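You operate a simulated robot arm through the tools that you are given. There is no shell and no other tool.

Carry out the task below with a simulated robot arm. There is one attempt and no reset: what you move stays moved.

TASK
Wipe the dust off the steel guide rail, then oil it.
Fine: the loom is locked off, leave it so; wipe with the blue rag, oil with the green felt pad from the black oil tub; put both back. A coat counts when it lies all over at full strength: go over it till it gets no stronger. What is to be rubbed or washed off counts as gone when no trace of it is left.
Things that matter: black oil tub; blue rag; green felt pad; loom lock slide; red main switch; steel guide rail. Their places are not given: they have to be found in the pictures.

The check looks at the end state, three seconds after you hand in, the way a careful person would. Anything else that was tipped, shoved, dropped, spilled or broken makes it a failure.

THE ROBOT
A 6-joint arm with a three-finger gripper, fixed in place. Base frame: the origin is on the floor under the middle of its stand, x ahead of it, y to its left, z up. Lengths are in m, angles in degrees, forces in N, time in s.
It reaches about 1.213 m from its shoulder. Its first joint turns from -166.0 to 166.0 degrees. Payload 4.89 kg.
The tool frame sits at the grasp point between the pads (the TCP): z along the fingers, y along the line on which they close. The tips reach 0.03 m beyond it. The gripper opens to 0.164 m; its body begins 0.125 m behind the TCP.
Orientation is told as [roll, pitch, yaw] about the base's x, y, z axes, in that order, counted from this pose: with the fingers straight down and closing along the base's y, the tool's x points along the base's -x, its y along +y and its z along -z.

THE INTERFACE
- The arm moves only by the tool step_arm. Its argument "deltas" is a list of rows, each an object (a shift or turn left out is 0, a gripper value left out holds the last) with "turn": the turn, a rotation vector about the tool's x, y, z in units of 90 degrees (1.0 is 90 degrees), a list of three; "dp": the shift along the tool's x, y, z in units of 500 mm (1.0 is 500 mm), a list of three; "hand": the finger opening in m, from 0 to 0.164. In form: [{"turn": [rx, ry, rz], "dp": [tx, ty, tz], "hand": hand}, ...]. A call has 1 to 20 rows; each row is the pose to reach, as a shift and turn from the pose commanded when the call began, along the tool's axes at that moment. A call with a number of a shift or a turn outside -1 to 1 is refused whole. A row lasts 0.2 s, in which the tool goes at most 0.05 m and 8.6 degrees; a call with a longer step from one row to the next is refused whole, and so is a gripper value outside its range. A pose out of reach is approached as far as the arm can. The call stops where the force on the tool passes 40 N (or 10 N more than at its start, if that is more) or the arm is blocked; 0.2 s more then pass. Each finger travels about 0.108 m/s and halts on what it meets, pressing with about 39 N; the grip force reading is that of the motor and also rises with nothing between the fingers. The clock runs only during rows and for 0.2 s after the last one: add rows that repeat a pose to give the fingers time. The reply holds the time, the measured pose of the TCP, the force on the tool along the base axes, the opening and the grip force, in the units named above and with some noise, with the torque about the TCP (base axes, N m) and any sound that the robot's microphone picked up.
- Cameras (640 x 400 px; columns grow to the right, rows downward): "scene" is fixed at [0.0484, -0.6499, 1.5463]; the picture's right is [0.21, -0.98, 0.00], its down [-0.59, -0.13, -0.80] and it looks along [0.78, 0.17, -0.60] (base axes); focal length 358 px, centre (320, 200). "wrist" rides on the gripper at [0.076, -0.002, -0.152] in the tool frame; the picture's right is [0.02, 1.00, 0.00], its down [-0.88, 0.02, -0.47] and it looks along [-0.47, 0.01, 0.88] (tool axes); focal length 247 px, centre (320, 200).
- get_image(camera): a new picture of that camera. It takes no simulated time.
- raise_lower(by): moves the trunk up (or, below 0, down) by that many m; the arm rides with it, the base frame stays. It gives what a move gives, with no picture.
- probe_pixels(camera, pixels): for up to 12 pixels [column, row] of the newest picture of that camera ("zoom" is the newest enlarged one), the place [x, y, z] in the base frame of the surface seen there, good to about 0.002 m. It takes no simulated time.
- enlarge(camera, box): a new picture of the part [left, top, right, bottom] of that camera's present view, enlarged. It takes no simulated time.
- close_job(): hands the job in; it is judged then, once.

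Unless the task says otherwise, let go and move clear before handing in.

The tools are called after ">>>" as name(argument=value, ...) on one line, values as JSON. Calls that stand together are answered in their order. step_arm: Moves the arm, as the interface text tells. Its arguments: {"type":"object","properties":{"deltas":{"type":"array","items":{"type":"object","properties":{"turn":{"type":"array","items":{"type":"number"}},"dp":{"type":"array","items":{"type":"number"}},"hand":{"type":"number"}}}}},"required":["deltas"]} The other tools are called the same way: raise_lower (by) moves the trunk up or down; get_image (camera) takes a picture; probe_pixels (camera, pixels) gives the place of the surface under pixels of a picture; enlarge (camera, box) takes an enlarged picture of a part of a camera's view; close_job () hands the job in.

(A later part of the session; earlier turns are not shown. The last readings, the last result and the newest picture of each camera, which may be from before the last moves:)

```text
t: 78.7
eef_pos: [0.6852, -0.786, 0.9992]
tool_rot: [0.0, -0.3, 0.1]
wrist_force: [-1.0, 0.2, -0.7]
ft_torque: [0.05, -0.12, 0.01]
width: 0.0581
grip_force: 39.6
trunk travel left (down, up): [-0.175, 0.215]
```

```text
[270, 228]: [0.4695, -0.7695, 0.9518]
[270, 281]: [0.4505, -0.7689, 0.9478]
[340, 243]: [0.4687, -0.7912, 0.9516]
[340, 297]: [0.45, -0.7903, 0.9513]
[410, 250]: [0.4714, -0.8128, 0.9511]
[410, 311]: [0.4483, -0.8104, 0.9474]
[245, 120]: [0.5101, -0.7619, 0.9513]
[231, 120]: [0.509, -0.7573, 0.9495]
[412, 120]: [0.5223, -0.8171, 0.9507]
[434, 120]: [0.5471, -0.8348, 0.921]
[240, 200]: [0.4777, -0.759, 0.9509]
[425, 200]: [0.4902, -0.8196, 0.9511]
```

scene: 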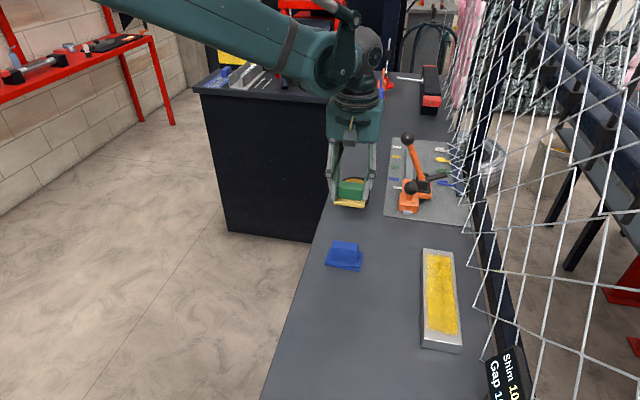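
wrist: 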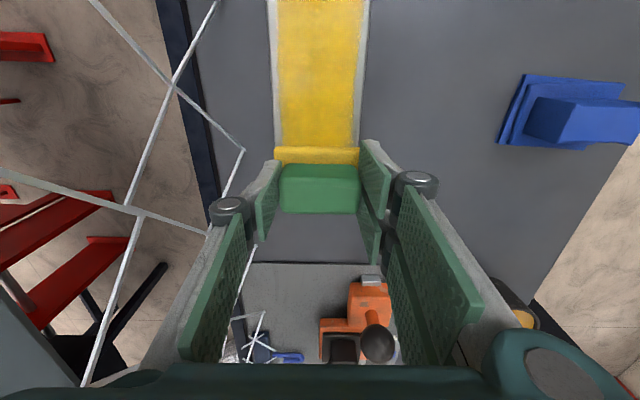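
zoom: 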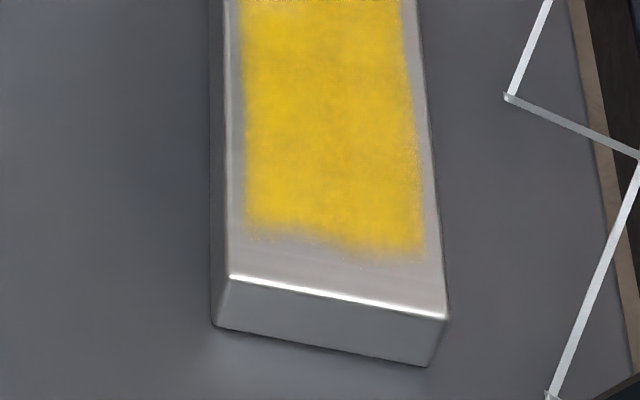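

Margins look fixed (near inset ≈20 mm, sides ≈6 mm). Let me lift a little and view the far end and the coat's evenness.

>>> step_arm(deltas=[{"dp": [-0.03, 0, -0.05], "turn": [0, 0.002, 0], "hand": 0.03}, {"dp": [-0.08, 0.04, -0.08], "turn": [0, 0.003, 0.001], "hand": 0.03}, {"dp": [-0.12, 0.1, -0.08], "turn": [0, 0.003, 0.001], "hand": 0.03}, {"dp": [-0.12, 0.14, -0.08], "turn": [0, 0.003, 0.001], "hand": 0.03}])

>>> enlarge(camera="scene", box=[410, 240, 470, 300])

>>> probe_pixels(camera="zoom", pixels=[[250, 63], [250, 98], [310, 70], [310, 104], [380, 82], [380, 116], [228, 200], [209, 200], [405, 200], [418, 200], [320, 200], [320, 300]])

>>> get_image(camera="wrist")

>>> enlarge(camera="wrist", box=[180, 0, 340, 140])

```text
t: 79.7
eef_pos: [0.7447, -0.7155, 1.0394]
tool_rot: [0.1, 0.0, 0.1]
wrist_force: [1.1, -0.7, -1.6]
ft_torque: [0.04, 0.08, 0.02]
width: 0.058
grip_force: 38.8
trunk travel left (down, up): [-0.175, 0.215]
```

```text
6.67 times, centred on (440, 270) of scene
```

zoom: 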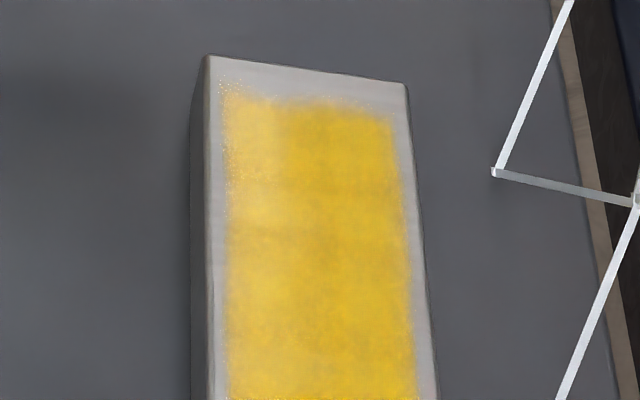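

```text
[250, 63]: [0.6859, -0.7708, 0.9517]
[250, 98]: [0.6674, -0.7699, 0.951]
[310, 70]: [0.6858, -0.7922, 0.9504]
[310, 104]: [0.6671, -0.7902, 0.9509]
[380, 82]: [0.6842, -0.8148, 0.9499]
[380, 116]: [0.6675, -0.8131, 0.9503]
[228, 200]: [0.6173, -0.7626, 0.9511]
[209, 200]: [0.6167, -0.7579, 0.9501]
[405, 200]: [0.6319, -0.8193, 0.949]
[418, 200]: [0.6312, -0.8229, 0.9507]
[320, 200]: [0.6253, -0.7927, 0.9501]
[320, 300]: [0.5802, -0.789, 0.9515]
```

```text
taken
```

wrist: 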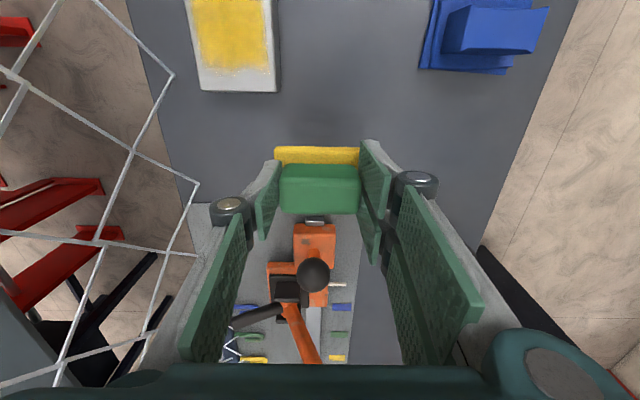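

```text
2.86 times, centred on (260, 70) of wrist
```

zoom: 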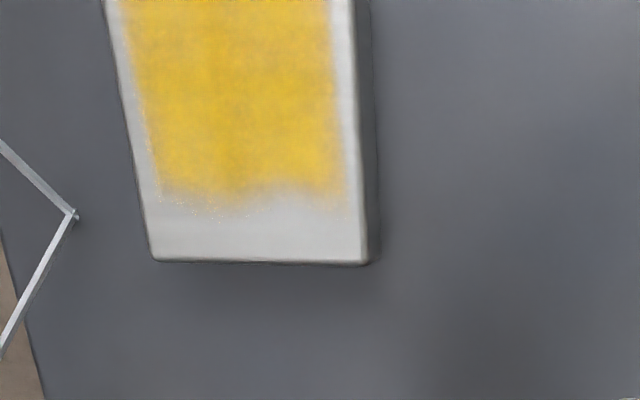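

The coat area is fixed (x 0.4695–0.667, y −0.762 to −0.818), and it's paler near the far +y corner (zoom (250,120)). I'll go over that region: set down at x≈0.60, y≈−0.783.

>>> step_arm(deltas=[{"dp": [0.05, -0.03, 0], "hand": 0.03}, {"dp": [0.11, -0.06, 0], "hand": 0.03}, {"dp": [0.17, -0.09, 0], "hand": 0.03}, {"dp": [0.23, -0.12, 0], "hand": 0.03}, {"dp": [0.29, -0.134, 0], "hand": 0.03}, {"dp": [0.29, -0.134, 0.04], "hand": 0.03}, {"dp": [0.29, -0.134, 0.07], "hand": 0.03}, {"dp": [0.29, -0.134, 0.076], "hand": 0.03}, {"dp": [0.29, -0.134, 0.078], "hand": 0.03}, {"dp": [0.29, -0.134, 0.078], "hand": 0.03}])

```text
t: 81.9
eef_pos: [0.5976, -0.7831, 1.0017]
tool_rot: [0.0, 0.0, 0.0]
wrist_force: [1.5, 0.1, -0.4]
ft_torque: [-0.02, 0.02, -0.03]
width: 0.0578
grip_force: 38.9
trunk travel left (down, up): [-0.175, 0.215]
```

>>> step_arm(deltas=[{"dp": [0, 0, 0.002], "hand": 0.03}, {"dp": [0, 0, 0.004], "hand": 0.03}, {"dp": [0, 0, 0.005], "hand": 0.03}, {"dp": [0, 0, 0.005], "hand": 0.03}])

```text
t: 82.9
eef_pos: [0.5974, -0.7834, 0.9987]
tool_rot: [0.0, 0.0, 0.0]
wrist_force: [-0.5, -0.5, -0.4]
ft_torque: [0.0, 0.0, 0.0]
width: 0.0583
grip_force: 38.6
trunk travel left (down, up): [-0.175, 0.215]
```

>>> step_arm(deltas=[{"dp": [0, 0, 0.0008], "hand": 0.03}, {"dp": [0, 0, 0.0016], "hand": 0.03}, {"dp": [0, 0, 0.0016], "hand": 0.03}])

```text
t: 83.7
eef_pos: [0.5965, -0.7821, 0.9985]
tool_rot: [0.0, -0.1, 0.0]
wrist_force: [3.3, -2.4, 16.3]
ft_torque: [-0.03, -0.67, -0.01]
width: 0.0581
grip_force: 39.3
trunk travel left (down, up): [-0.175, 0.215]
```

Contact at 16 N. Stroking forward to the far end, then checking force.

>>> step_arm(deltas=[{"dp": [-0.02, 0, 0], "hand": 0.03}, {"dp": [-0.045, 0, 0], "hand": 0.03}, {"dp": [-0.07, 0, 0.0001], "hand": 0.03}, {"dp": [-0.095, 0, 0.0001], "hand": 0.03}, {"dp": [-0.12, 0, 0.0002], "hand": 0.03}, {"dp": [-0.14, 0, 0.0002], "hand": 0.03}, {"dp": [-0.155, 0, 0.0002], "hand": 0.03}])

```text
t: 85.3
eef_pos: [0.6733, -0.7823, 0.9981]
tool_rot: [-0.1, 0.1, 0.0]
wrist_force: [-23.2, -1.2, 29.4]
ft_torque: [0.16, 0.93, 0.08]
width: 0.0583
grip_force: 38.6
trunk travel left (down, up): [-0.175, 0.215]
```

Good contact (29 N normal). Easing 0.4 mm and stroking the whole length back toward the near end.

>>> step_arm(deltas=[{"dp": [0, 0, -0.0008], "hand": 0.03}, {"dp": [0.025, 0, -0.0009], "hand": 0.03}, {"dp": [0.05, 0, -0.0009], "hand": 0.03}, {"dp": [0.075, 0, -0.0009], "hand": 0.03}, {"dp": [0.1, 0, -0.001], "hand": 0.03}, {"dp": [0.125, 0, -0.001], "hand": 0.03}, {"dp": [0.15, 0, -0.0011], "hand": 0.03}, {"dp": [0.175, 0, -0.0011], "hand": 0.03}, {"dp": [0.2, 0, -0.0012], "hand": 0.03}, {"dp": [0.225, 0, -0.0012], "hand": 0.03}, {"dp": [0.25, 0, -0.0012], "hand": 0.03}, {"dp": [0.275, 0, -0.0013], "hand": 0.03}, {"dp": [0.3, 0, -0.0013], "hand": 0.03}, {"dp": [0.325, 0, -0.0013], "hand": 0.03}, {"dp": [0.35, 0, -0.0014], "hand": 0.03}, {"dp": [0.375, 0, -0.0014], "hand": 0.03}, {"dp": [0.4, 0, -0.0014], "hand": 0.03}, {"dp": [0.415, 0, -0.0014], "hand": 0.03}])

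>>> get_image(camera="wrist")

```text
t: 85.9
eef_pos: [0.6735, -0.7816, 0.9979]
tool_rot: [-0.2, -0.4, 0.3]
wrist_force: [1.0, 2.7, 16.8]
ft_torque: [0.22, 0.22, -0.01]
width: 0.0581
grip_force: 39.0
trunk travel left (down, up): [-0.175, 0.215]
stopped in row 2: the force on the tool passed its limit at 56 N (the readings are from after the stop); the commanded pose is now the measured one
```

```text
taken
```

wrist: 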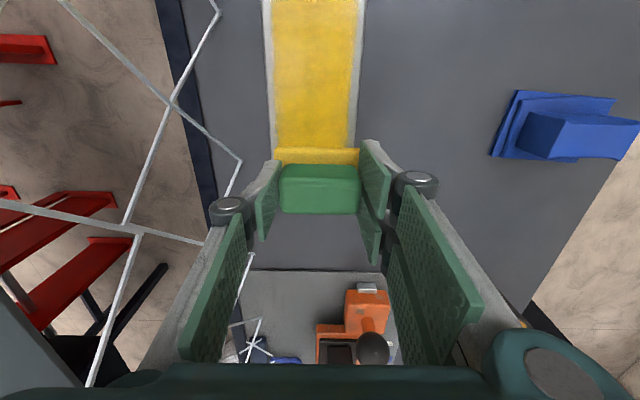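

Reversal in place spikes force, so I'll lift 2 mm, trim the tilt, set down lighter, and then stroke −x.

>>> step_arm(deltas=[{"dp": [0, 0, -0.004], "turn": [-0.001, 0.002, 0.001], "hand": 0.03}, {"dp": [0, 0, -0.004], "turn": [-0.002, 0.004, 0.003], "hand": 0.03}, {"dp": [0, 0, -0.0015], "turn": [-0.002, 0.004, 0.003], "hand": 0.03}, {"dp": [0, 0, -0.0005], "turn": [-0.002, 0.004, 0.003], "hand": 0.03}])

```text
t: 86.9
eef_pos: [0.672, -0.7832, 0.9978]
tool_rot: [0.0, 0.0, 0.0]
wrist_force: [2.4, -6.0, 11.5]
ft_torque: [-0.64, -0.28, 0.06]
width: 0.058
grip_force: 39.3
trunk travel left (down, up): [-0.175, 0.215]
```

11.5 N. Stroking toward the near end now with a gentle upward slope.

>>> step_arm(deltas=[{"dp": [0.02, 0, -0.0003], "hand": 0.03}, {"dp": [0.045, 0, -0.0004], "hand": 0.03}, {"dp": [0.07, 0, -0.0005], "hand": 0.03}, {"dp": [0.095, 0, -0.0006], "hand": 0.03}, {"dp": [0.12, 0, -0.0006], "hand": 0.03}, {"dp": [0.145, 0, -0.0007], "hand": 0.03}, {"dp": [0.17, 0, -0.0007], "hand": 0.03}, {"dp": [0.195, 0, -0.0008], "hand": 0.03}, {"dp": [0.22, 0, -0.0008], "hand": 0.03}, {"dp": [0.245, 0, -0.0009], "hand": 0.03}, {"dp": [0.27, 0, -0.0009], "hand": 0.03}, {"dp": [0.295, 0, -0.001], "hand": 0.03}, {"dp": [0.32, 0, -0.001], "hand": 0.03}, {"dp": [0.345, 0, -0.001], "hand": 0.03}, {"dp": [0.37, 0, -0.001], "hand": 0.03}, {"dp": [0.395, 0, -0.001], "hand": 0.03}, {"dp": [0.415, 0, -0.001], "hand": 0.03}])

>>> get_image(camera="wrist")

```text
t: 90.5
eef_pos: [0.4656, -0.7838, 0.9982]
tool_rot: [0.0, -0.1, -0.2]
wrist_force: [0.5, 0.3, -0.8]
ft_torque: [0.02, 0.04, -0.01]
width: 0.0581
grip_force: 39.0
trunk travel left (down, up): [-0.175, 0.215]
```

```text
taken
```

wrist: 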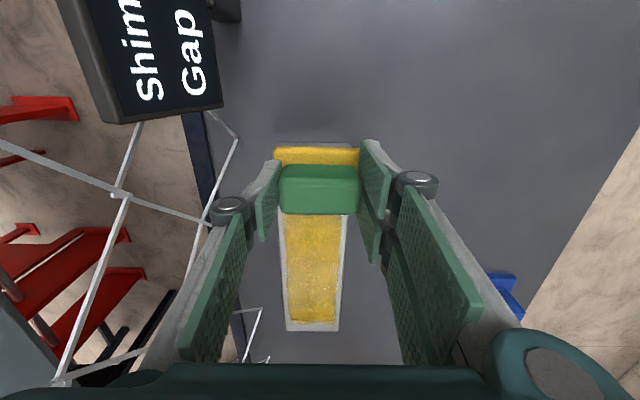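

Pass done. Lifting to inspect how even the coat is now.

>>> step_arm(deltas=[{"dp": [0, 0, -0.05], "hand": 0.03}, {"dp": [0, 0.05, -0.12], "hand": 0.03}, {"dp": [0, 0.12, -0.14], "hand": 0.03}, {"dp": [0, 0.2, -0.14], "hand": 0.03}, {"dp": [0, 0.28, -0.14], "hand": 0.03}, {"dp": [0, 0.28, -0.14], "hand": 0.03}])

>>> enlarge(camera="scene", box=[410, 240, 470, 300])

>>> enlarge(camera="scene", box=[400, 290, 480, 360])

>>> get_image(camera="wrist")

```text
t: 91.9
eef_pos: [0.4652, -0.6435, 1.0671]
tool_rot: [0.0, -0.1, -0.1]
wrist_force: [-0.3, -0.1, -0.7]
ft_torque: [-0.04, -0.04, 0.03]
width: 0.058
grip_force: 38.8
trunk travel left (down, up): [-0.175, 0.215]
```

```text
6.67 times, centred on (440, 270) of scene
```

zoom: 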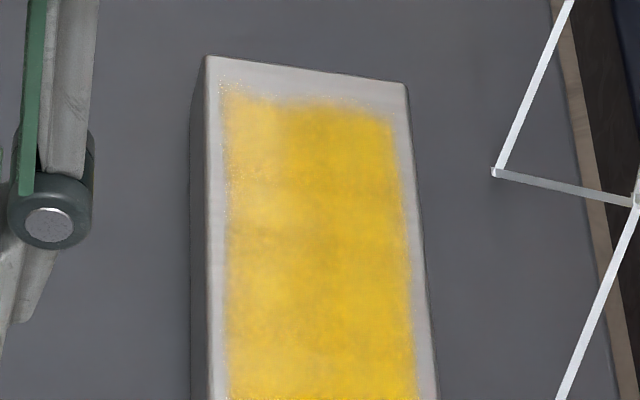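

```text
5.71 times, centred on (440, 325) of scene
```

zoom: 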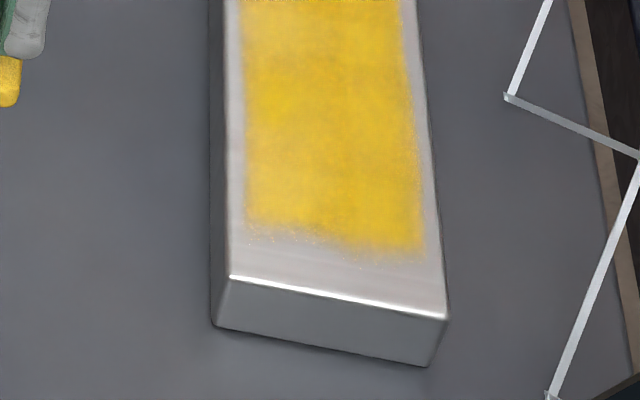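

```text
taken
```

wrist: 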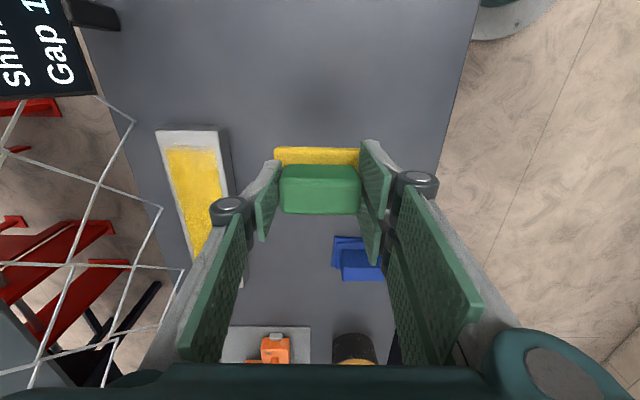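

The pad still holds oil, but the far +y corner (zoom (250,130)) looks a shade paler. More passes with firm contact: set down at the near end with +y offset and stroke +x.

>>> step_arm(deltas=[{"dp": [0.01, -0.08, 0], "hand": 0.03}, {"dp": [0.02, -0.16, 0], "hand": 0.03}, {"dp": [0.02, -0.24, 0], "hand": 0.03}, {"dp": [0.02, -0.275, 0], "hand": 0.03}, {"dp": [0.02, -0.275, 0.07], "hand": 0.03}, {"dp": [0.02, -0.275, 0.12], "hand": 0.03}, {"dp": [0.02, -0.275, 0.132], "hand": 0.03}, {"dp": [0.02, -0.275, 0.136], "hand": 0.03}, {"dp": [0.02, -0.275, 0.136], "hand": 0.03}])

```text
t: 93.9
eef_pos: [0.4561, -0.7797, 0.999]
tool_rot: [0.0, -0.1, -0.1]
wrist_force: [-0.8, 0.3, -0.3]
ft_torque: [0.04, 0.02, -0.01]
width: 0.0583
grip_force: 39.1
trunk travel left (down, up): [-0.175, 0.215]
```

>>> step_arm(deltas=[{"dp": [0, 0, 0.001], "hand": 0.03}, {"dp": [0, 0, 0.002], "hand": 0.03}, {"dp": [0, 0, 0.002], "hand": 0.03}])

```text
t: 94.7
eef_pos: [0.4563, -0.7807, 0.9976]
tool_rot: [0.1, 0.0, 0.0]
wrist_force: [0.8, 0.1, 0.2]
ft_torque: [0.04, 0.04, 0.0]
width: 0.0581
grip_force: 38.9
trunk travel left (down, up): [-0.175, 0.215]
```

>>> step_arm(deltas=[{"dp": [0, 0, 0.0006], "hand": 0.03}, {"dp": [0, 0, 0.0012], "hand": 0.03}, {"dp": [0, 0, 0.0012], "hand": 0.03}])

```text
t: 95.5
eef_pos: [0.4554, -0.7806, 0.9981]
tool_rot: [-0.1, 0.0, -0.1]
wrist_force: [-0.5, -0.8, -0.3]
ft_torque: [0.02, 0.03, 0.0]
width: 0.0581
grip_force: 38.6
trunk travel left (down, up): [-0.175, 0.215]
```

>>> step_arm(deltas=[{"dp": [0, 0, 0.0006], "hand": 0.03}, {"dp": [0, 0, 0.0012], "hand": 0.03}, {"dp": [0, 0, 0.0012], "hand": 0.03}])

```text
t: 96.3
eef_pos: [0.4549, -0.7812, 0.9981]
tool_rot: [0.0, 0.0, 0.0]
wrist_force: [0.7, 4.4, 4.5]
ft_torque: [0.16, 0.02, -0.02]
width: 0.0583
grip_force: 39.6
trunk travel left (down, up): [-0.175, 0.215]
```

Contact beginning (4.5 N). Pressing 0.3 mm more and stroking +x along the full length.

>>> step_arm(deltas=[{"dp": [0, 0, 0.0006], "hand": 0.03}, {"dp": [-0.02, 0, 0.0006], "hand": 0.03}, {"dp": [-0.045, 0, 0.0006], "hand": 0.03}, {"dp": [-0.07, 0, 0.0006], "hand": 0.03}, {"dp": [-0.095, 0, 0.0006], "hand": 0.03}, {"dp": [-0.12, 0, 0.0006], "hand": 0.03}, {"dp": [-0.145, 0, 0.0006], "hand": 0.03}, {"dp": [-0.17, 0, 0.0006], "hand": 0.03}, {"dp": [-0.195, 0, 0.0006], "hand": 0.03}, {"dp": [-0.22, 0, 0.0006], "hand": 0.03}, {"dp": [-0.245, 0, 0.0006], "hand": 0.03}, {"dp": [-0.27, 0, 0.0006], "hand": 0.03}, {"dp": [-0.295, 0, 0.0006], "hand": 0.03}, {"dp": [-0.32, 0, 0.0006], "hand": 0.03}, {"dp": [-0.345, 0, 0.0006], "hand": 0.03}, {"dp": [-0.37, 0, 0.0006], "hand": 0.03}, {"dp": [-0.395, 0, 0.0006], "hand": 0.03}, {"dp": [-0.42, 0, 0.0006], "hand": 0.03}, {"dp": [-0.44, 0, 0.0006], "hand": 0.03}])

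>>> get_image(camera="wrist")

>>> enlarge(camera="scene", box=[400, 240, 480, 360])

```text
t: 100.3
eef_pos: [0.6731, -0.7798, 0.9982]
tool_rot: [0.0, 0.0, -0.1]
wrist_force: [-11.5, -0.7, 15.0]
ft_torque: [0.02, 0.59, 0.0]
width: 0.0578
grip_force: 39.1
trunk travel left (down, up): [-0.175, 0.215]
```

```text
taken
```

wrist: 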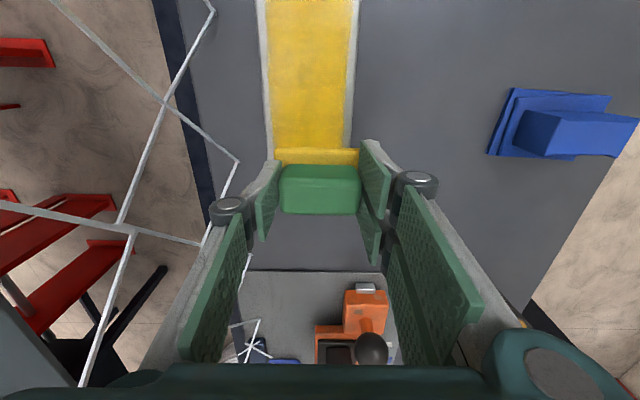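

```text
3.33 times, centred on (440, 300) of scene
```

zoom: 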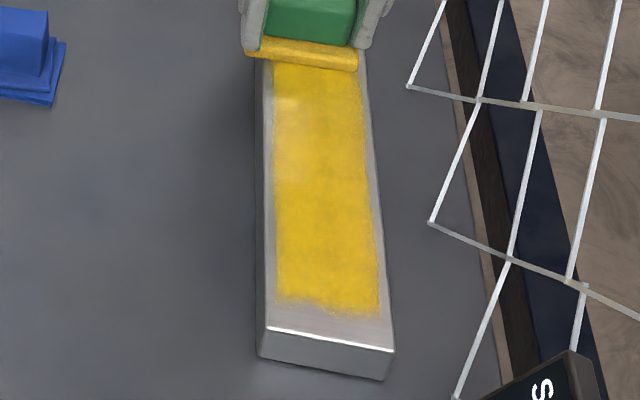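

Good steady contact this time (15 N at the end). Lifting, returning to the near end with a −y offset, and doing the same stroke.

>>> step_arm(deltas=[{"dp": [0, 0, -0.01], "hand": 0.03}, {"dp": [0, 0, -0.03], "hand": 0.03}, {"dp": [0.07, -0.006, -0.04], "hand": 0.03}, {"dp": [0.15, -0.012, -0.04], "hand": 0.03}, {"dp": [0.23, -0.018, -0.04], "hand": 0.03}, {"dp": [0.31, -0.022, -0.04], "hand": 0.03}, {"dp": [0.39, -0.026, -0.04], "hand": 0.03}, {"dp": [0.44, -0.026, -0.04], "hand": 0.03}, {"dp": [0.44, -0.026, -0.02], "hand": 0.03}, {"dp": [0.44, -0.026, -0.004], "hand": 0.03}, {"dp": [0.44, -0.026, -0.001], "hand": 0.03}, {"dp": [0.44, -0.026, 0], "hand": 0.03}, {"dp": [0.44, -0.026, 0], "hand": 0.03}])

>>> get_image(camera="wrist")

```text
t: 103.1
eef_pos: [0.4545, -0.7951, 0.9974]
tool_rot: [0.1, 0.1, -0.1]
wrist_force: [-1.6, -1.6, 7.1]
ft_torque: [0.12, -0.05, 0.0]
width: 0.0583
grip_force: 38.8
trunk travel left (down, up): [-0.175, 0.215]
```

```text
taken
```

wrist: 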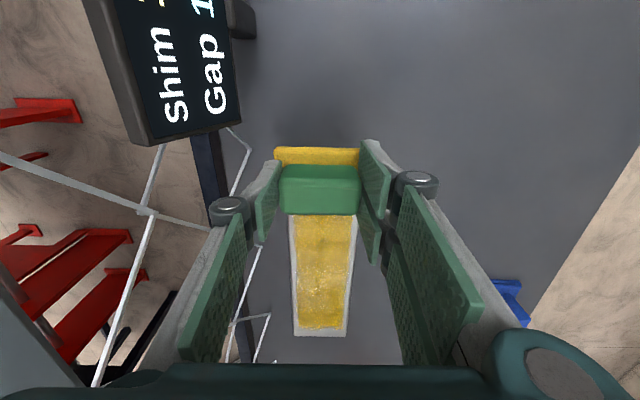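

Contact 7 N at the near end; stroking +x with slightly more pressure.

>>> step_arm(deltas=[{"dp": [0, 0, 0.0003], "hand": 0.03}, {"dp": [-0.02, 0, 0.0003], "hand": 0.03}, {"dp": [-0.045, 0, 0.0003], "hand": 0.03}, {"dp": [-0.07, 0, 0.0003], "hand": 0.03}, {"dp": [-0.095, 0, 0.0003], "hand": 0.03}, {"dp": [-0.12, 0, 0.0003], "hand": 0.03}, {"dp": [-0.145, 0, 0.0003], "hand": 0.03}, {"dp": [-0.17, 0, 0.0003], "hand": 0.03}, {"dp": [-0.195, 0, 0.0003], "hand": 0.03}, {"dp": [-0.22, 0, 0.0003], "hand": 0.03}, {"dp": [-0.245, 0, 0.0003], "hand": 0.03}, {"dp": [-0.27, 0, 0.0003], "hand": 0.03}, {"dp": [-0.295, 0, 0.0003], "hand": 0.03}, {"dp": [-0.32, 0, 0.0003], "hand": 0.03}, {"dp": [-0.345, 0, 0.0003], "hand": 0.03}, {"dp": [-0.37, 0, 0.0003], "hand": 0.03}, {"dp": [-0.395, 0, 0.0003], "hand": 0.03}, {"dp": [-0.42, 0, 0.0003], "hand": 0.03}, {"dp": [-0.44, 0, 0.0003], "hand": 0.03}])

>>> enlarge(camera="scene", box=[400, 240, 480, 360])

```text
t: 104.2
eef_pos: [0.4894, -0.7947, 0.9965]
tool_rot: [0.0, 0.1, -0.2]
wrist_force: [-5.1, 3.6, 27.7]
ft_torque: [0.38, -0.16, 0.06]
width: 0.0581
grip_force: 39.1
trunk travel left (down, up): [-0.175, 0.215]
stopped in row 5: the force on the tool passed its limit at 40 N (the readings are from after the stop); the commanded pose is now the measured one
```

```text
3.33 times, centred on (440, 300) of scene
```

zoom: 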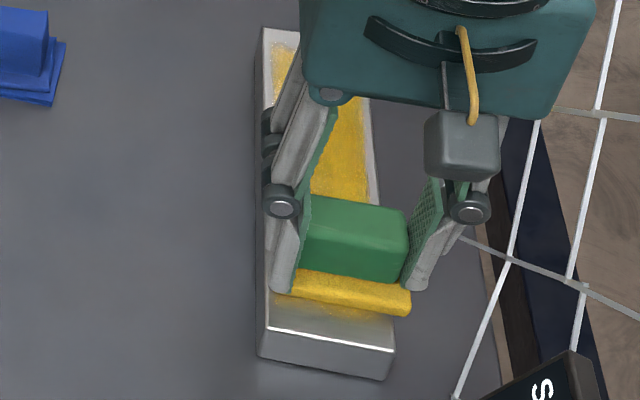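

Force rose to 40 N; it now reads 28 N. Easing 0.5 mm and continuing +x.

>>> step_arm(deltas=[{"dp": [0, 0, -0.001], "hand": 0.03}, {"dp": [-0.02, 0, -0.001], "hand": 0.03}, {"dp": [-0.045, 0, -0.001], "hand": 0.03}, {"dp": [-0.07, 0, -0.001], "hand": 0.03}, {"dp": [-0.095, 0, -0.001], "hand": 0.03}, {"dp": [-0.12, 0, -0.001], "hand": 0.03}, {"dp": [-0.145, 0, -0.001], "hand": 0.03}, {"dp": [-0.17, 0, -0.001], "hand": 0.03}, {"dp": [-0.195, 0, -0.001], "hand": 0.03}, {"dp": [-0.22, 0, -0.001], "hand": 0.03}, {"dp": [-0.245, 0, -0.001], "hand": 0.03}, {"dp": [-0.27, 0, -0.001], "hand": 0.03}, {"dp": [-0.295, 0, -0.001], "hand": 0.03}, {"dp": [-0.32, 0, -0.001], "hand": 0.03}, {"dp": [-0.345, 0, -0.001], "hand": 0.03}, {"dp": [-0.37, 0, -0.001], "hand": 0.03}])

>>> get_image(camera="wrist")

>>> enlarge(camera="scene", box=[400, 240, 480, 360])

```text
t: 104.9
eef_pos: [0.5044, -0.795, 0.9983]
tool_rot: [0.0, 0.2, -0.2]
wrist_force: [-6.0, 3.9, 24.0]
ft_torque: [0.28, -0.27, 0.05]
width: 0.0582
grip_force: 38.9
trunk travel left (down, up): [-0.175, 0.215]
stopped in row 3: the force on the tool passed its limit at 42 N (the readings are from after the stop); the commanded pose is now the measured one
```

```text
taken
```

wrist: 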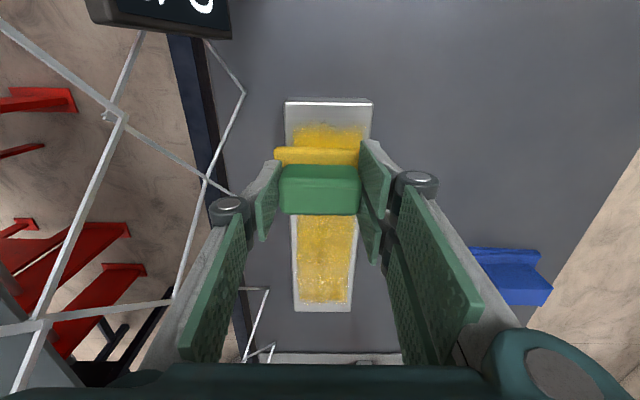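

```text
3.33 times, centred on (440, 300) of scene
```

zoom: 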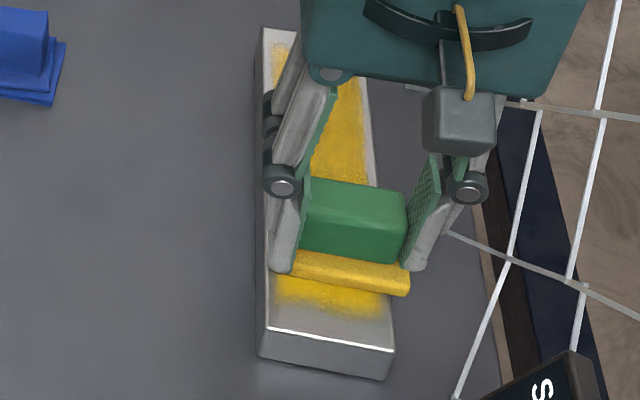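

Still too firm. Lifting 0.8 mm off and re-checking the force before continuing.

>>> step_arm(deltas=[{"dp": [0, 0, -0.002], "turn": [0, -0.001, -0.001], "hand": 0.03}, {"dp": [0, 0, -0.002], "turn": [0, -0.002, -0.002], "hand": 0.03}])

```text
t: 105.5
eef_pos: [0.5051, -0.7963, 0.9979]
tool_rot: [0.0, -0.1, -0.1]
wrist_force: [-13.9, 5.3, 15.9]
ft_torque: [0.29, 0.61, -0.01]
width: 0.0579
grip_force: 39.3
trunk travel left (down, up): [-0.175, 0.215]
```

16 N now. Continuing +x from here.

>>> step_arm(deltas=[{"dp": [-0.015, 0, -0.0004], "hand": 0.03}, {"dp": [-0.035, 0, -0.0004], "hand": 0.03}, {"dp": [-0.06, 0, -0.0004], "hand": 0.03}, {"dp": [-0.085, 0, -0.0004], "hand": 0.03}, {"dp": [-0.11, 0, -0.0004], "hand": 0.03}, {"dp": [-0.135, 0, -0.0004], "hand": 0.03}, {"dp": [-0.16, 0, -0.0004], "hand": 0.03}, {"dp": [-0.185, 0, -0.0004], "hand": 0.03}, {"dp": [-0.21, 0, -0.0004], "hand": 0.03}, {"dp": [-0.235, 0, -0.0004], "hand": 0.03}, {"dp": [-0.26, 0, -0.0004], "hand": 0.03}, {"dp": [-0.285, 0, -0.0004], "hand": 0.03}, {"dp": [-0.31, 0, -0.0004], "hand": 0.03}, {"dp": [-0.34, 0, -0.0004], "hand": 0.03}])

>>> get_image(camera="wrist")

>>> enlarge(camera="scene", box=[400, 240, 480, 360])

```text
t: 108.5
eef_pos: [0.6747, -0.7949, 0.9975]
tool_rot: [-0.1, 0.0, 0.0]
wrist_force: [-12.0, 1.2, 14.0]
ft_torque: [0.14, 0.5, 0.06]
width: 0.0581
grip_force: 39.2
trunk travel left (down, up): [-0.175, 0.215]
```

```text
taken
```

wrist: 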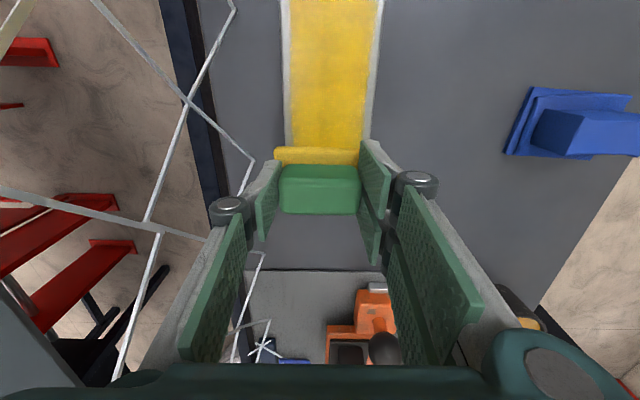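

```text
3.33 times, centred on (440, 300) of scene
```

zoom: 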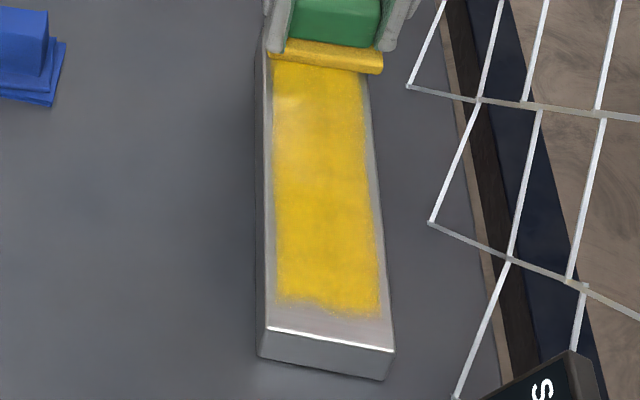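

Coat looks even, with a pale spot at zoom (285,100) that may be glare. I'll lift away toward the tub and take a clear look, then recharge for a final pass.

>>> step_arm(deltas=[{"dp": [0, 0, -0.03], "hand": 0.03}, {"dp": [0, 0.02, -0.09], "hand": 0.03}, {"dp": [-0.02, 0.08, -0.14], "hand": 0.03}, {"dp": [-0.05, 0.15, -0.14], "hand": 0.03}, {"dp": [-0.08, 0.23, -0.14], "hand": 0.03}, {"dp": [-0.11, 0.31, -0.14], "hand": 0.03}, {"dp": [-0.13, 0.39, -0.14], "hand": 0.03}, {"dp": [-0.14, 0.45, -0.14], "hand": 0.03}, {"dp": [-0.14, 0.45, -0.14], "hand": 0.03}])

>>> enlarge(camera="scene", box=[410, 240, 470, 300])

>>> enlarge(camera="scene", box=[400, 290, 480, 360])

>>> enlarge(camera="wrist", box=[0, 0, 200, 140])

```text
t: 110.5
eef_pos: [0.7443, -0.5712, 1.0664]
tool_rot: [0.0, 0.0, 0.0]
wrist_force: [-0.3, 1.2, -0.4]
ft_torque: [-0.13, 0.01, -0.01]
width: 0.0582
grip_force: 39.0
trunk travel left (down, up): [-0.175, 0.215]
```

```text
6.67 times, centred on (440, 270) of scene
```

zoom: 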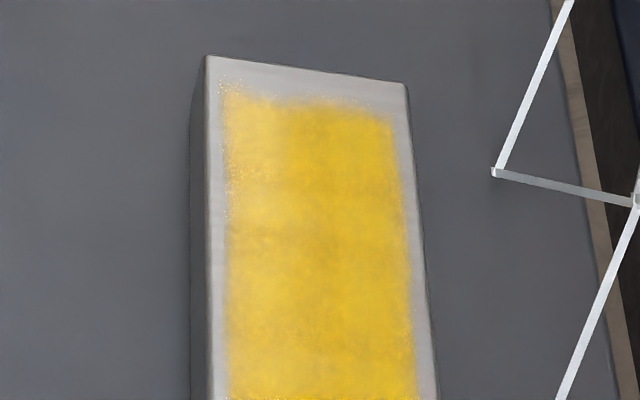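

```text
5.71 times, centred on (440, 325) of scene
```

zoom: 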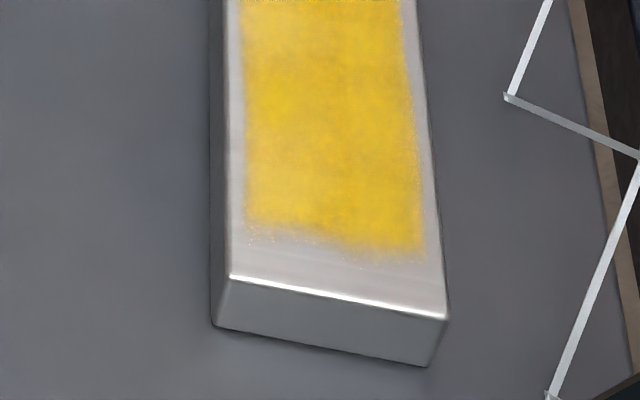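

```text
2.86 times, centred on (100, 70) of wrist
```

zoom: 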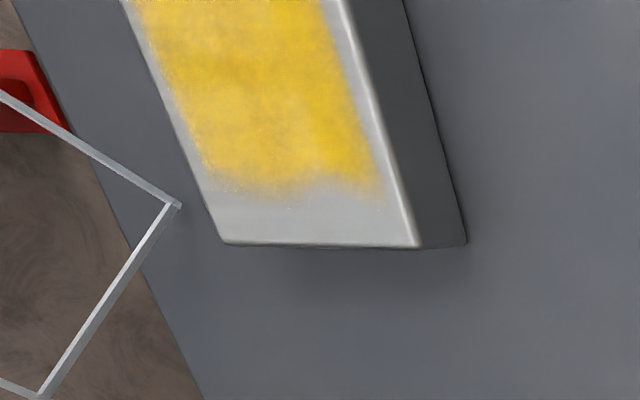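

The sheen differs by viewpoint (pale side flips between scene and wrist views), so it's glare rather than thin coat; the coat hasn't changed over the last passes. For certainty I'll recharge once more and do a final pass to confirm it gets no stronger.

>>> step_arm(deltas=[{"dp": [-0.06, 0.001, 0], "hand": 0.03}, {"dp": [-0.12, 0.002, 0], "hand": 0.03}, {"dp": [-0.18, 0.003, 0], "hand": 0.03}, {"dp": [-0.23, 0.004, 0], "hand": 0.03}, {"dp": [-0.265, 0.004, 0], "hand": 0.03}, {"dp": [-0.265, 0.004, 0], "hand": 0.03}, {"dp": [-0.265, 0.004, 0.04], "hand": 0.03}, {"dp": [-0.265, 0.004, 0.07], "hand": 0.03}, {"dp": [-0.265, 0.004, 0.09], "hand": 0.03}, {"dp": [-0.265, 0.004, 0.096], "hand": 0.03}, {"dp": [-0.265, 0.004, 0.098], "hand": 0.03}, {"dp": [-0.265, 0.004, 0.098], "hand": 0.03}])

>>> enlarge(camera="scene", box=[310, 150, 400, 240])

```text
t: 113.1
eef_pos: [0.8789, -0.5699, 1.0188]
tool_rot: [0.0, 0.0, -0.1]
wrist_force: [0.6, -0.1, 0.1]
ft_torque: [0.0, 0.02, 0.01]
width: 0.058
grip_force: 38.9
trunk travel left (down, up): [-0.175, 0.215]
```

```text
4.44 times, centred on (355, 195) of scene
```

zoom: 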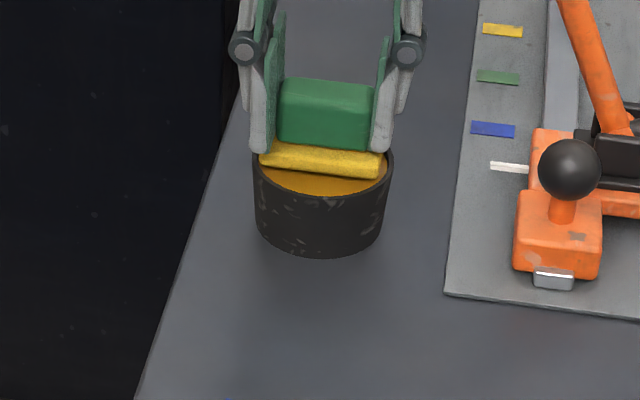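

The pad is still yellow and centred at the rim. Lowering to touch the oil again.

>>> step_arm(deltas=[{"dp": [0, 0, 0.0015], "hand": 0.03}, {"dp": [0, 0, 0.003], "hand": 0.03}, {"dp": [0, 0, 0.004], "hand": 0.03}, {"dp": [0, 0, 0.004], "hand": 0.03}])

>>> enlarge(camera="scene", box=[310, 150, 400, 240])

```text
t: 114.1
eef_pos: [0.8782, -0.5694, 1.0166]
tool_rot: [0.0, 0.0, 0.0]
wrist_force: [-0.3, -0.1, -0.7]
ft_torque: [-0.04, 0.01, 0.04]
width: 0.0582
grip_force: 39.0
trunk travel left (down, up): [-0.175, 0.215]
```

```text
4.44 times, centred on (355, 195) of scene
```

zoom: 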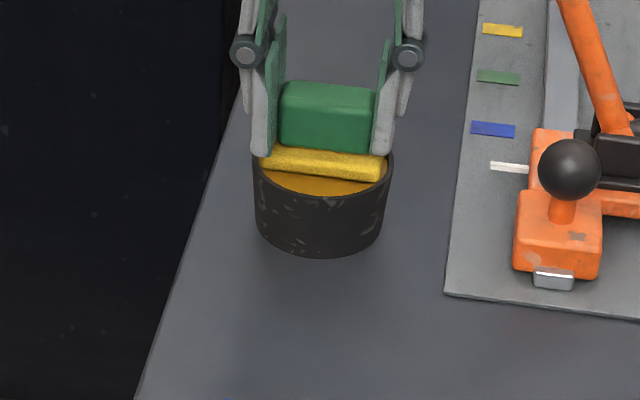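

>>> step_arm(deltas=[{"dp": [0, 0, 0.001], "hand": 0.03}, {"dp": [0, 0, 0.002], "hand": 0.03}, {"dp": [0, 0, 0.0025], "hand": 0.03}, {"dp": [0, 0, 0.0025], "hand": 0.03}])

>>> enlarge(camera="scene", box=[310, 150, 400, 240])

```text
t: 115.1
eef_pos: [0.8771, -0.5708, 1.0143]
tool_rot: [0.0, -0.1, 0.0]
wrist_force: [-1.2, -0.1, -1.2]
ft_torque: [-0.01, -0.03, 0.01]
width: 0.0582
grip_force: 39.0
trunk travel left (down, up): [-0.175, 0.215]
```

```text
4.44 times, centred on (355, 195) of scene
```

zoom: 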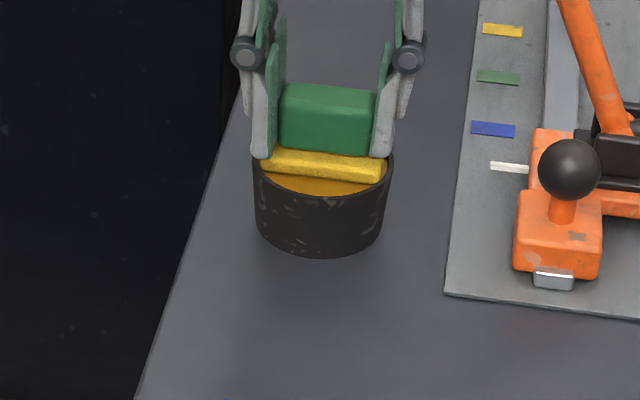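

No contact yet at 1.014 — the pad has likely slid up ~1.5 mm in the grip. Continuing down in 0.5 mm steps.

>>> step_arm(deltas=[{"dp": [0, 0, 0.001], "hand": 0.03}, {"dp": [0, 0, 0.002], "hand": 0.03}, {"dp": [0, 0, 0.002], "hand": 0.03}])

>>> enlarge(camera="scene", box=[310, 150, 400, 240])

```text
t: 115.9
eef_pos: [0.8765, -0.5693, 1.0139]
tool_rot: [0.0, 0.0, 0.0]
wrist_force: [8.1, -6.6, 12.1]
ft_torque: [-0.27, -0.51, -0.08]
width: 0.0581
grip_force: 38.8
trunk travel left (down, up): [-0.175, 0.215]
```

```text
4.44 times, centred on (355, 195) of scene
```

zoom: 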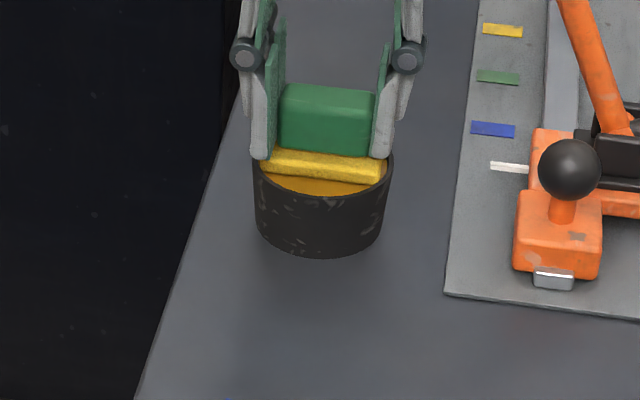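

Oil contact (12 N), recharged. Carrying the pad to above the near end of the rail, centred at y −0.787.

>>> step_arm(deltas=[{"dp": [0, 0, -0.01], "hand": 0.03}, {"dp": [0, 0, -0.03], "hand": 0.03}, {"dp": [0, 0, -0.06], "hand": 0.03}, {"dp": [0, 0, -0.06], "hand": 0.03}, {"dp": [0, 0, -0.06], "hand": 0.03}, {"dp": [0.06, 0, -0.1], "hand": 0.03}, {"dp": [0.13, 0, -0.1], "hand": 0.03}, {"dp": [0.2, 0, -0.1], "hand": 0.03}, {"dp": [0.26, 0, -0.1], "hand": 0.03}, {"dp": [0.294, -0.073, -0.1], "hand": 0.03}, {"dp": [0.328, -0.146, -0.1], "hand": 0.03}, {"dp": [0.362, -0.219, -0.1], "hand": 0.03}, {"dp": [0.396, -0.292, -0.1], "hand": 0.03}, {"dp": [0.43, -0.365, -0.1], "hand": 0.03}, {"dp": [0.464, -0.436, -0.1], "hand": 0.03}, {"dp": [0.54, -0.436, -0.1], "hand": 0.03}, {"dp": [0.62, -0.436, -0.1], "hand": 0.03}, {"dp": [0.7, -0.436, -0.1], "hand": 0.03}, {"dp": [0.78, -0.436, -0.1], "hand": 0.03}, {"dp": [0.842, -0.436, -0.1], "hand": 0.03}])

>>> step_arm(deltas=[{"dp": [0, 0, 0.05], "hand": 0.03}, {"dp": [0, 0, 0.09], "hand": 0.03}, {"dp": [0, 0, 0.115], "hand": 0.03}, {"dp": [0, 0, 0.124], "hand": 0.03}, {"dp": [0, 0, 0.128], "hand": 0.03}, {"dp": [0, 0, 0.128], "hand": 0.03}])

```text
t: 120.1
eef_pos: [0.461, -0.7857, 1.064]
tool_rot: [0.0, 0.0, 0.0]
wrist_force: [0.1, -0.2, -0.9]
ft_torque: [-0.02, 0.13, -0.03]
width: 0.0582
grip_force: 38.5
trunk travel left (down, up): [-0.175, 0.215]
```

```text
t: 121.5
eef_pos: [0.4568, -0.7865, 1.0006]
tool_rot: [0.0, 0.0, 0.0]
wrist_force: [-0.5, 0.7, -1.1]
ft_torque: [-0.01, -0.01, 0.0]
width: 0.0582
grip_force: 38.4
trunk travel left (down, up): [-0.175, 0.215]
```

Above the near end at z 1.0006, no contact. Lowering in small steps to contact.

>>> step_arm(deltas=[{"dp": [0, 0, 0.002], "hand": 0.03}, {"dp": [0, 0, 0.004], "hand": 0.03}, {"dp": [0, 0, 0.0055], "hand": 0.03}, {"dp": [0, 0, 0.0055], "hand": 0.03}])

```text
t: 122.5
eef_pos: [0.4562, -0.786, 0.9978]
tool_rot: [0.1, 0.0, 0.0]
wrist_force: [0.3, 0.2, -1.0]
ft_torque: [0.0, 0.01, 0.0]
width: 0.0583
grip_force: 39.0
trunk travel left (down, up): [-0.175, 0.215]
```

>>> step_arm(deltas=[{"dp": [0, 0, 0.001], "hand": 0.03}, {"dp": [0, 0, 0.002], "hand": 0.03}, {"dp": [0, 0, 0.002], "hand": 0.03}])

```text
t: 123.3
eef_pos: [0.4561, -0.7877, 0.9986]
tool_rot: [0.0, 0.0, 0.1]
wrist_force: [-0.1, 0.2, -0.4]
ft_torque: [0.0, -0.01, 0.02]
width: 0.058
grip_force: 38.7
trunk travel left (down, up): [-0.175, 0.215]
```

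>>> step_arm(deltas=[{"dp": [0, 0, 0.0008], "hand": 0.03}, {"dp": [0, 0, 0.0016], "hand": 0.03}, {"dp": [0, 0, 0.0016], "hand": 0.03}])

```text
t: 124.1
eef_pos: [0.4571, -0.7871, 0.9973]
tool_rot: [0.0, 0.0, 0.0]
wrist_force: [3.3, -3.1, 27.4]
ft_torque: [0.04, -0.42, 0.02]
width: 0.0582
grip_force: 39.0
trunk travel left (down, up): [-0.175, 0.215]
```

27 N — easing 0.35 mm and stroking +x over the whole length.

>>> step_arm(deltas=[{"dp": [0, 0, -0.0007], "hand": 0.03}, {"dp": [-0.02, 0, -0.0007], "hand": 0.03}, {"dp": [-0.045, 0, -0.0007], "hand": 0.03}, {"dp": [-0.07, 0, -0.0007], "hand": 0.03}, {"dp": [-0.095, 0, -0.0007], "hand": 0.03}, {"dp": [-0.12, 0, -0.0007], "hand": 0.03}, {"dp": [-0.145, 0, -0.0007], "hand": 0.03}, {"dp": [-0.17, 0, -0.0007], "hand": 0.03}, {"dp": [-0.195, 0, -0.0007], "hand": 0.03}, {"dp": [-0.22, 0, -0.0007], "hand": 0.03}, {"dp": [-0.245, 0, -0.0007], "hand": 0.03}, {"dp": [-0.27, 0, -0.0007], "hand": 0.03}, {"dp": [-0.295, 0, -0.0007], "hand": 0.03}, {"dp": [-0.32, 0, -0.0007], "hand": 0.03}, {"dp": [-0.345, 0, -0.0007], "hand": 0.03}, {"dp": [-0.37, 0, -0.0007], "hand": 0.03}, {"dp": [-0.395, 0, -0.0007], "hand": 0.03}, {"dp": [-0.42, 0, -0.0007], "hand": 0.03}, {"dp": [-0.436, 0, -0.0007], "hand": 0.03}])

>>> get_image(camera="wrist")

>>> enlarge(camera="scene", box=[400, 240, 480, 360])

```text
t: 124.7
eef_pos: [0.4574, -0.7866, 0.9976]
tool_rot: [-0.1, 0.2, -0.2]
wrist_force: [-6.5, 6.4, 25.7]
ft_torque: [0.16, -0.31, 0.03]
width: 0.0582
grip_force: 39.2
trunk travel left (down, up): [-0.175, 0.215]
stopped in row 2: the force on the tool passed its limit at 45 N (the readings are from after the stop); the commanded pose is now the measured one
```

```text
taken
```

wrist: 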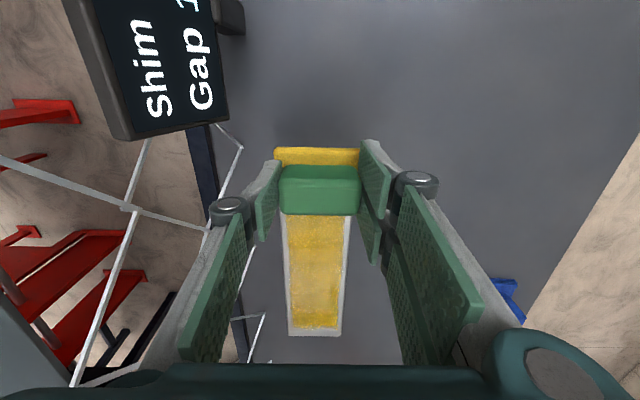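

```text
3.33 times, centred on (440, 300) of scene
```

zoom: 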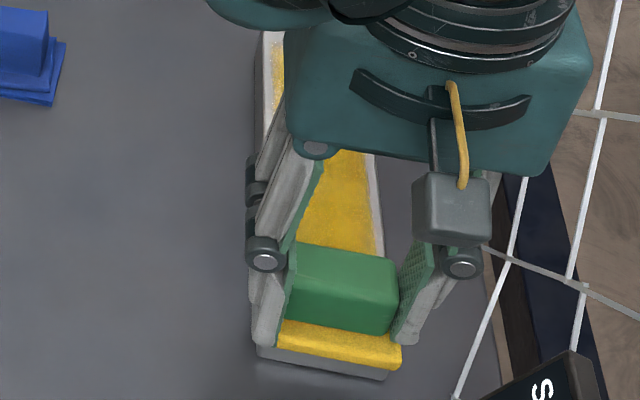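

Too firm on starting. Lifting off, trimming the tilt and setting down lighter before stroking.

>>> step_arm(deltas=[{"dp": [0, 0, -0.004], "turn": [0, -0.001, -0.001], "hand": 0.03}, {"dp": [0, 0, -0.004], "turn": [0, -0.002, -0.002], "hand": 0.03}, {"dp": [0, 0, -0.002], "turn": [0, -0.002, -0.002], "hand": 0.03}, {"dp": [0, 0, -0.0012], "turn": [0, -0.002, -0.002], "hand": 0.03}])

```text
t: 125.7
eef_pos: [0.4579, -0.7876, 0.9967]
tool_rot: [0.0, 0.0, 0.0]
wrist_force: [-0.4, -2.6, 21.5]
ft_torque: [0.04, -0.1, -0.03]
width: 0.058
grip_force: 39.0
trunk travel left (down, up): [-0.175, 0.215]
```

Still 21 N; easing another 0.4 mm then stroking.

>>> step_arm(deltas=[{"dp": [0, 0, -0.0009], "hand": 0.03}, {"dp": [-0.01, 0, -0.0009], "hand": 0.03}, {"dp": [-0.025, 0, -0.0009], "hand": 0.03}, {"dp": [-0.045, 0, -0.0009], "hand": 0.03}, {"dp": [-0.07, 0, -0.0009], "hand": 0.03}, {"dp": [-0.095, 0, -0.0009], "hand": 0.03}, {"dp": [-0.12, 0, -0.0009], "hand": 0.03}, {"dp": [-0.145, 0, -0.0009], "hand": 0.03}, {"dp": [-0.17, 0, -0.0009], "hand": 0.03}, {"dp": [-0.195, 0, -0.0009], "hand": 0.03}, {"dp": [-0.22, 0, -0.0009], "hand": 0.03}, {"dp": [-0.245, 0, -0.0009], "hand": 0.03}, {"dp": [-0.27, 0, -0.0009], "hand": 0.03}, {"dp": [-0.295, 0, -0.0009], "hand": 0.03}, {"dp": [-0.32, 0, -0.0009], "hand": 0.03}, {"dp": [-0.345, 0, -0.0009], "hand": 0.03}, {"dp": [-0.37, 0, -0.0009], "hand": 0.03}, {"dp": [-0.395, 0, -0.0009], "hand": 0.03}, {"dp": [-0.42, 0, -0.0009], "hand": 0.03}, {"dp": [-0.434, 0, -0.0009], "hand": 0.03}])

>>> get_image(camera="wrist")

>>> enlarge(camera="scene", box=[400, 240, 480, 360])

```text
t: 129.9
eef_pos: [0.6752, -0.7864, 0.9971]
tool_rot: [0.2, 0.1, 0.0]
wrist_force: [-4.4, 0.6, 4.8]
ft_torque: [0.04, 0.22, -0.01]
width: 0.0579
grip_force: 39.4
trunk travel left (down, up): [-0.175, 0.215]
```

```text
taken
```

wrist: 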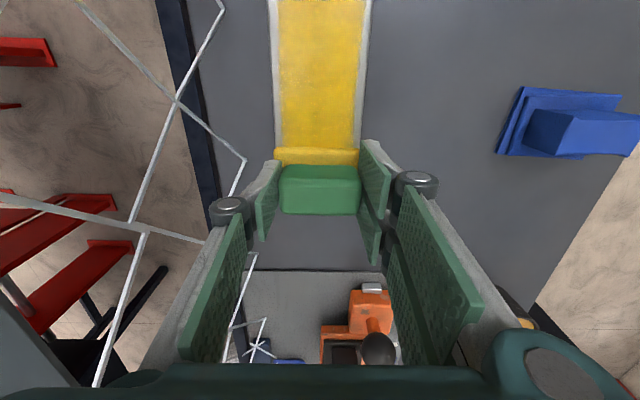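

```text
3.33 times, centred on (440, 300) of scene
```

zoom: 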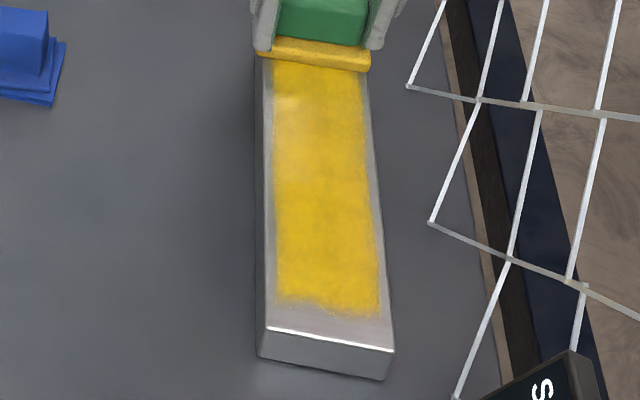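

The coat is unchanged from the previous pass, so it's at full strength. Lifting and carrying the pad back to its place at (0.7465,−0.579).

>>> step_arm(deltas=[{"dp": [0, 0, -0.03], "hand": 0.03}, {"dp": [0, 0, -0.1], "hand": 0.03}, {"dp": [-0.02, 0.06, -0.14], "hand": 0.03}, {"dp": [-0.045, 0.13, -0.14], "hand": 0.03}, {"dp": [-0.07, 0.2, -0.14], "hand": 0.03}, {"dp": [-0.095, 0.27, -0.14], "hand": 0.03}, {"dp": [-0.12, 0.34, -0.14], "hand": 0.03}, {"dp": [-0.1434, 0.415, -0.14], "hand": 0.03}, {"dp": [-0.1434, 0.415, -0.14], "hand": 0.03}, {"dp": [-0.1434, 0.415, -0.07], "hand": 0.03}, {"dp": [-0.1434, 0.415, -0.01], "hand": 0.03}, {"dp": [-0.1434, 0.415, 0.03], "hand": 0.03}, {"dp": [-0.1434, 0.415, 0.046], "hand": 0.03}, {"dp": [-0.1434, 0.415, 0.046], "hand": 0.03}])

>>> get_image(camera="wrist")

>>> enlarge(camera="scene", box=[300, 160, 480, 370])

```text
t: 132.9
eef_pos: [0.7464, -0.5808, 0.9739]
tool_rot: [0.1, 0.1, 0.0]
wrist_force: [0.7, -0.3, -0.8]
ft_torque: [0.04, 0.01, -0.03]
width: 0.058
grip_force: 39.0
trunk travel left (down, up): [-0.175, 0.215]
```

```text
taken
```

wrist: 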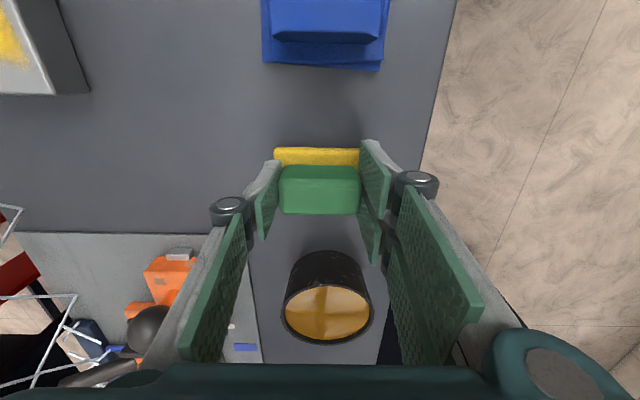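

```text
1.90 times, centred on (390, 265) of scene
```

zoom: 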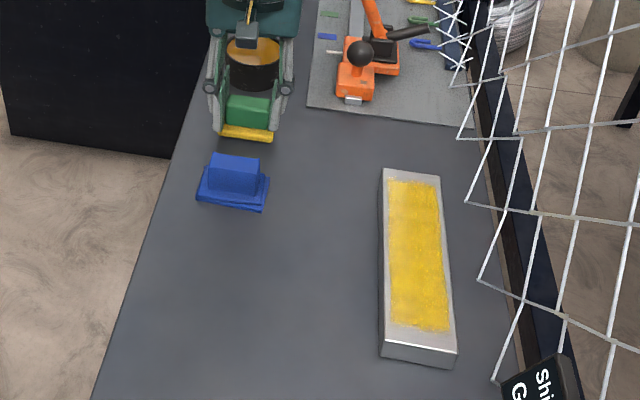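

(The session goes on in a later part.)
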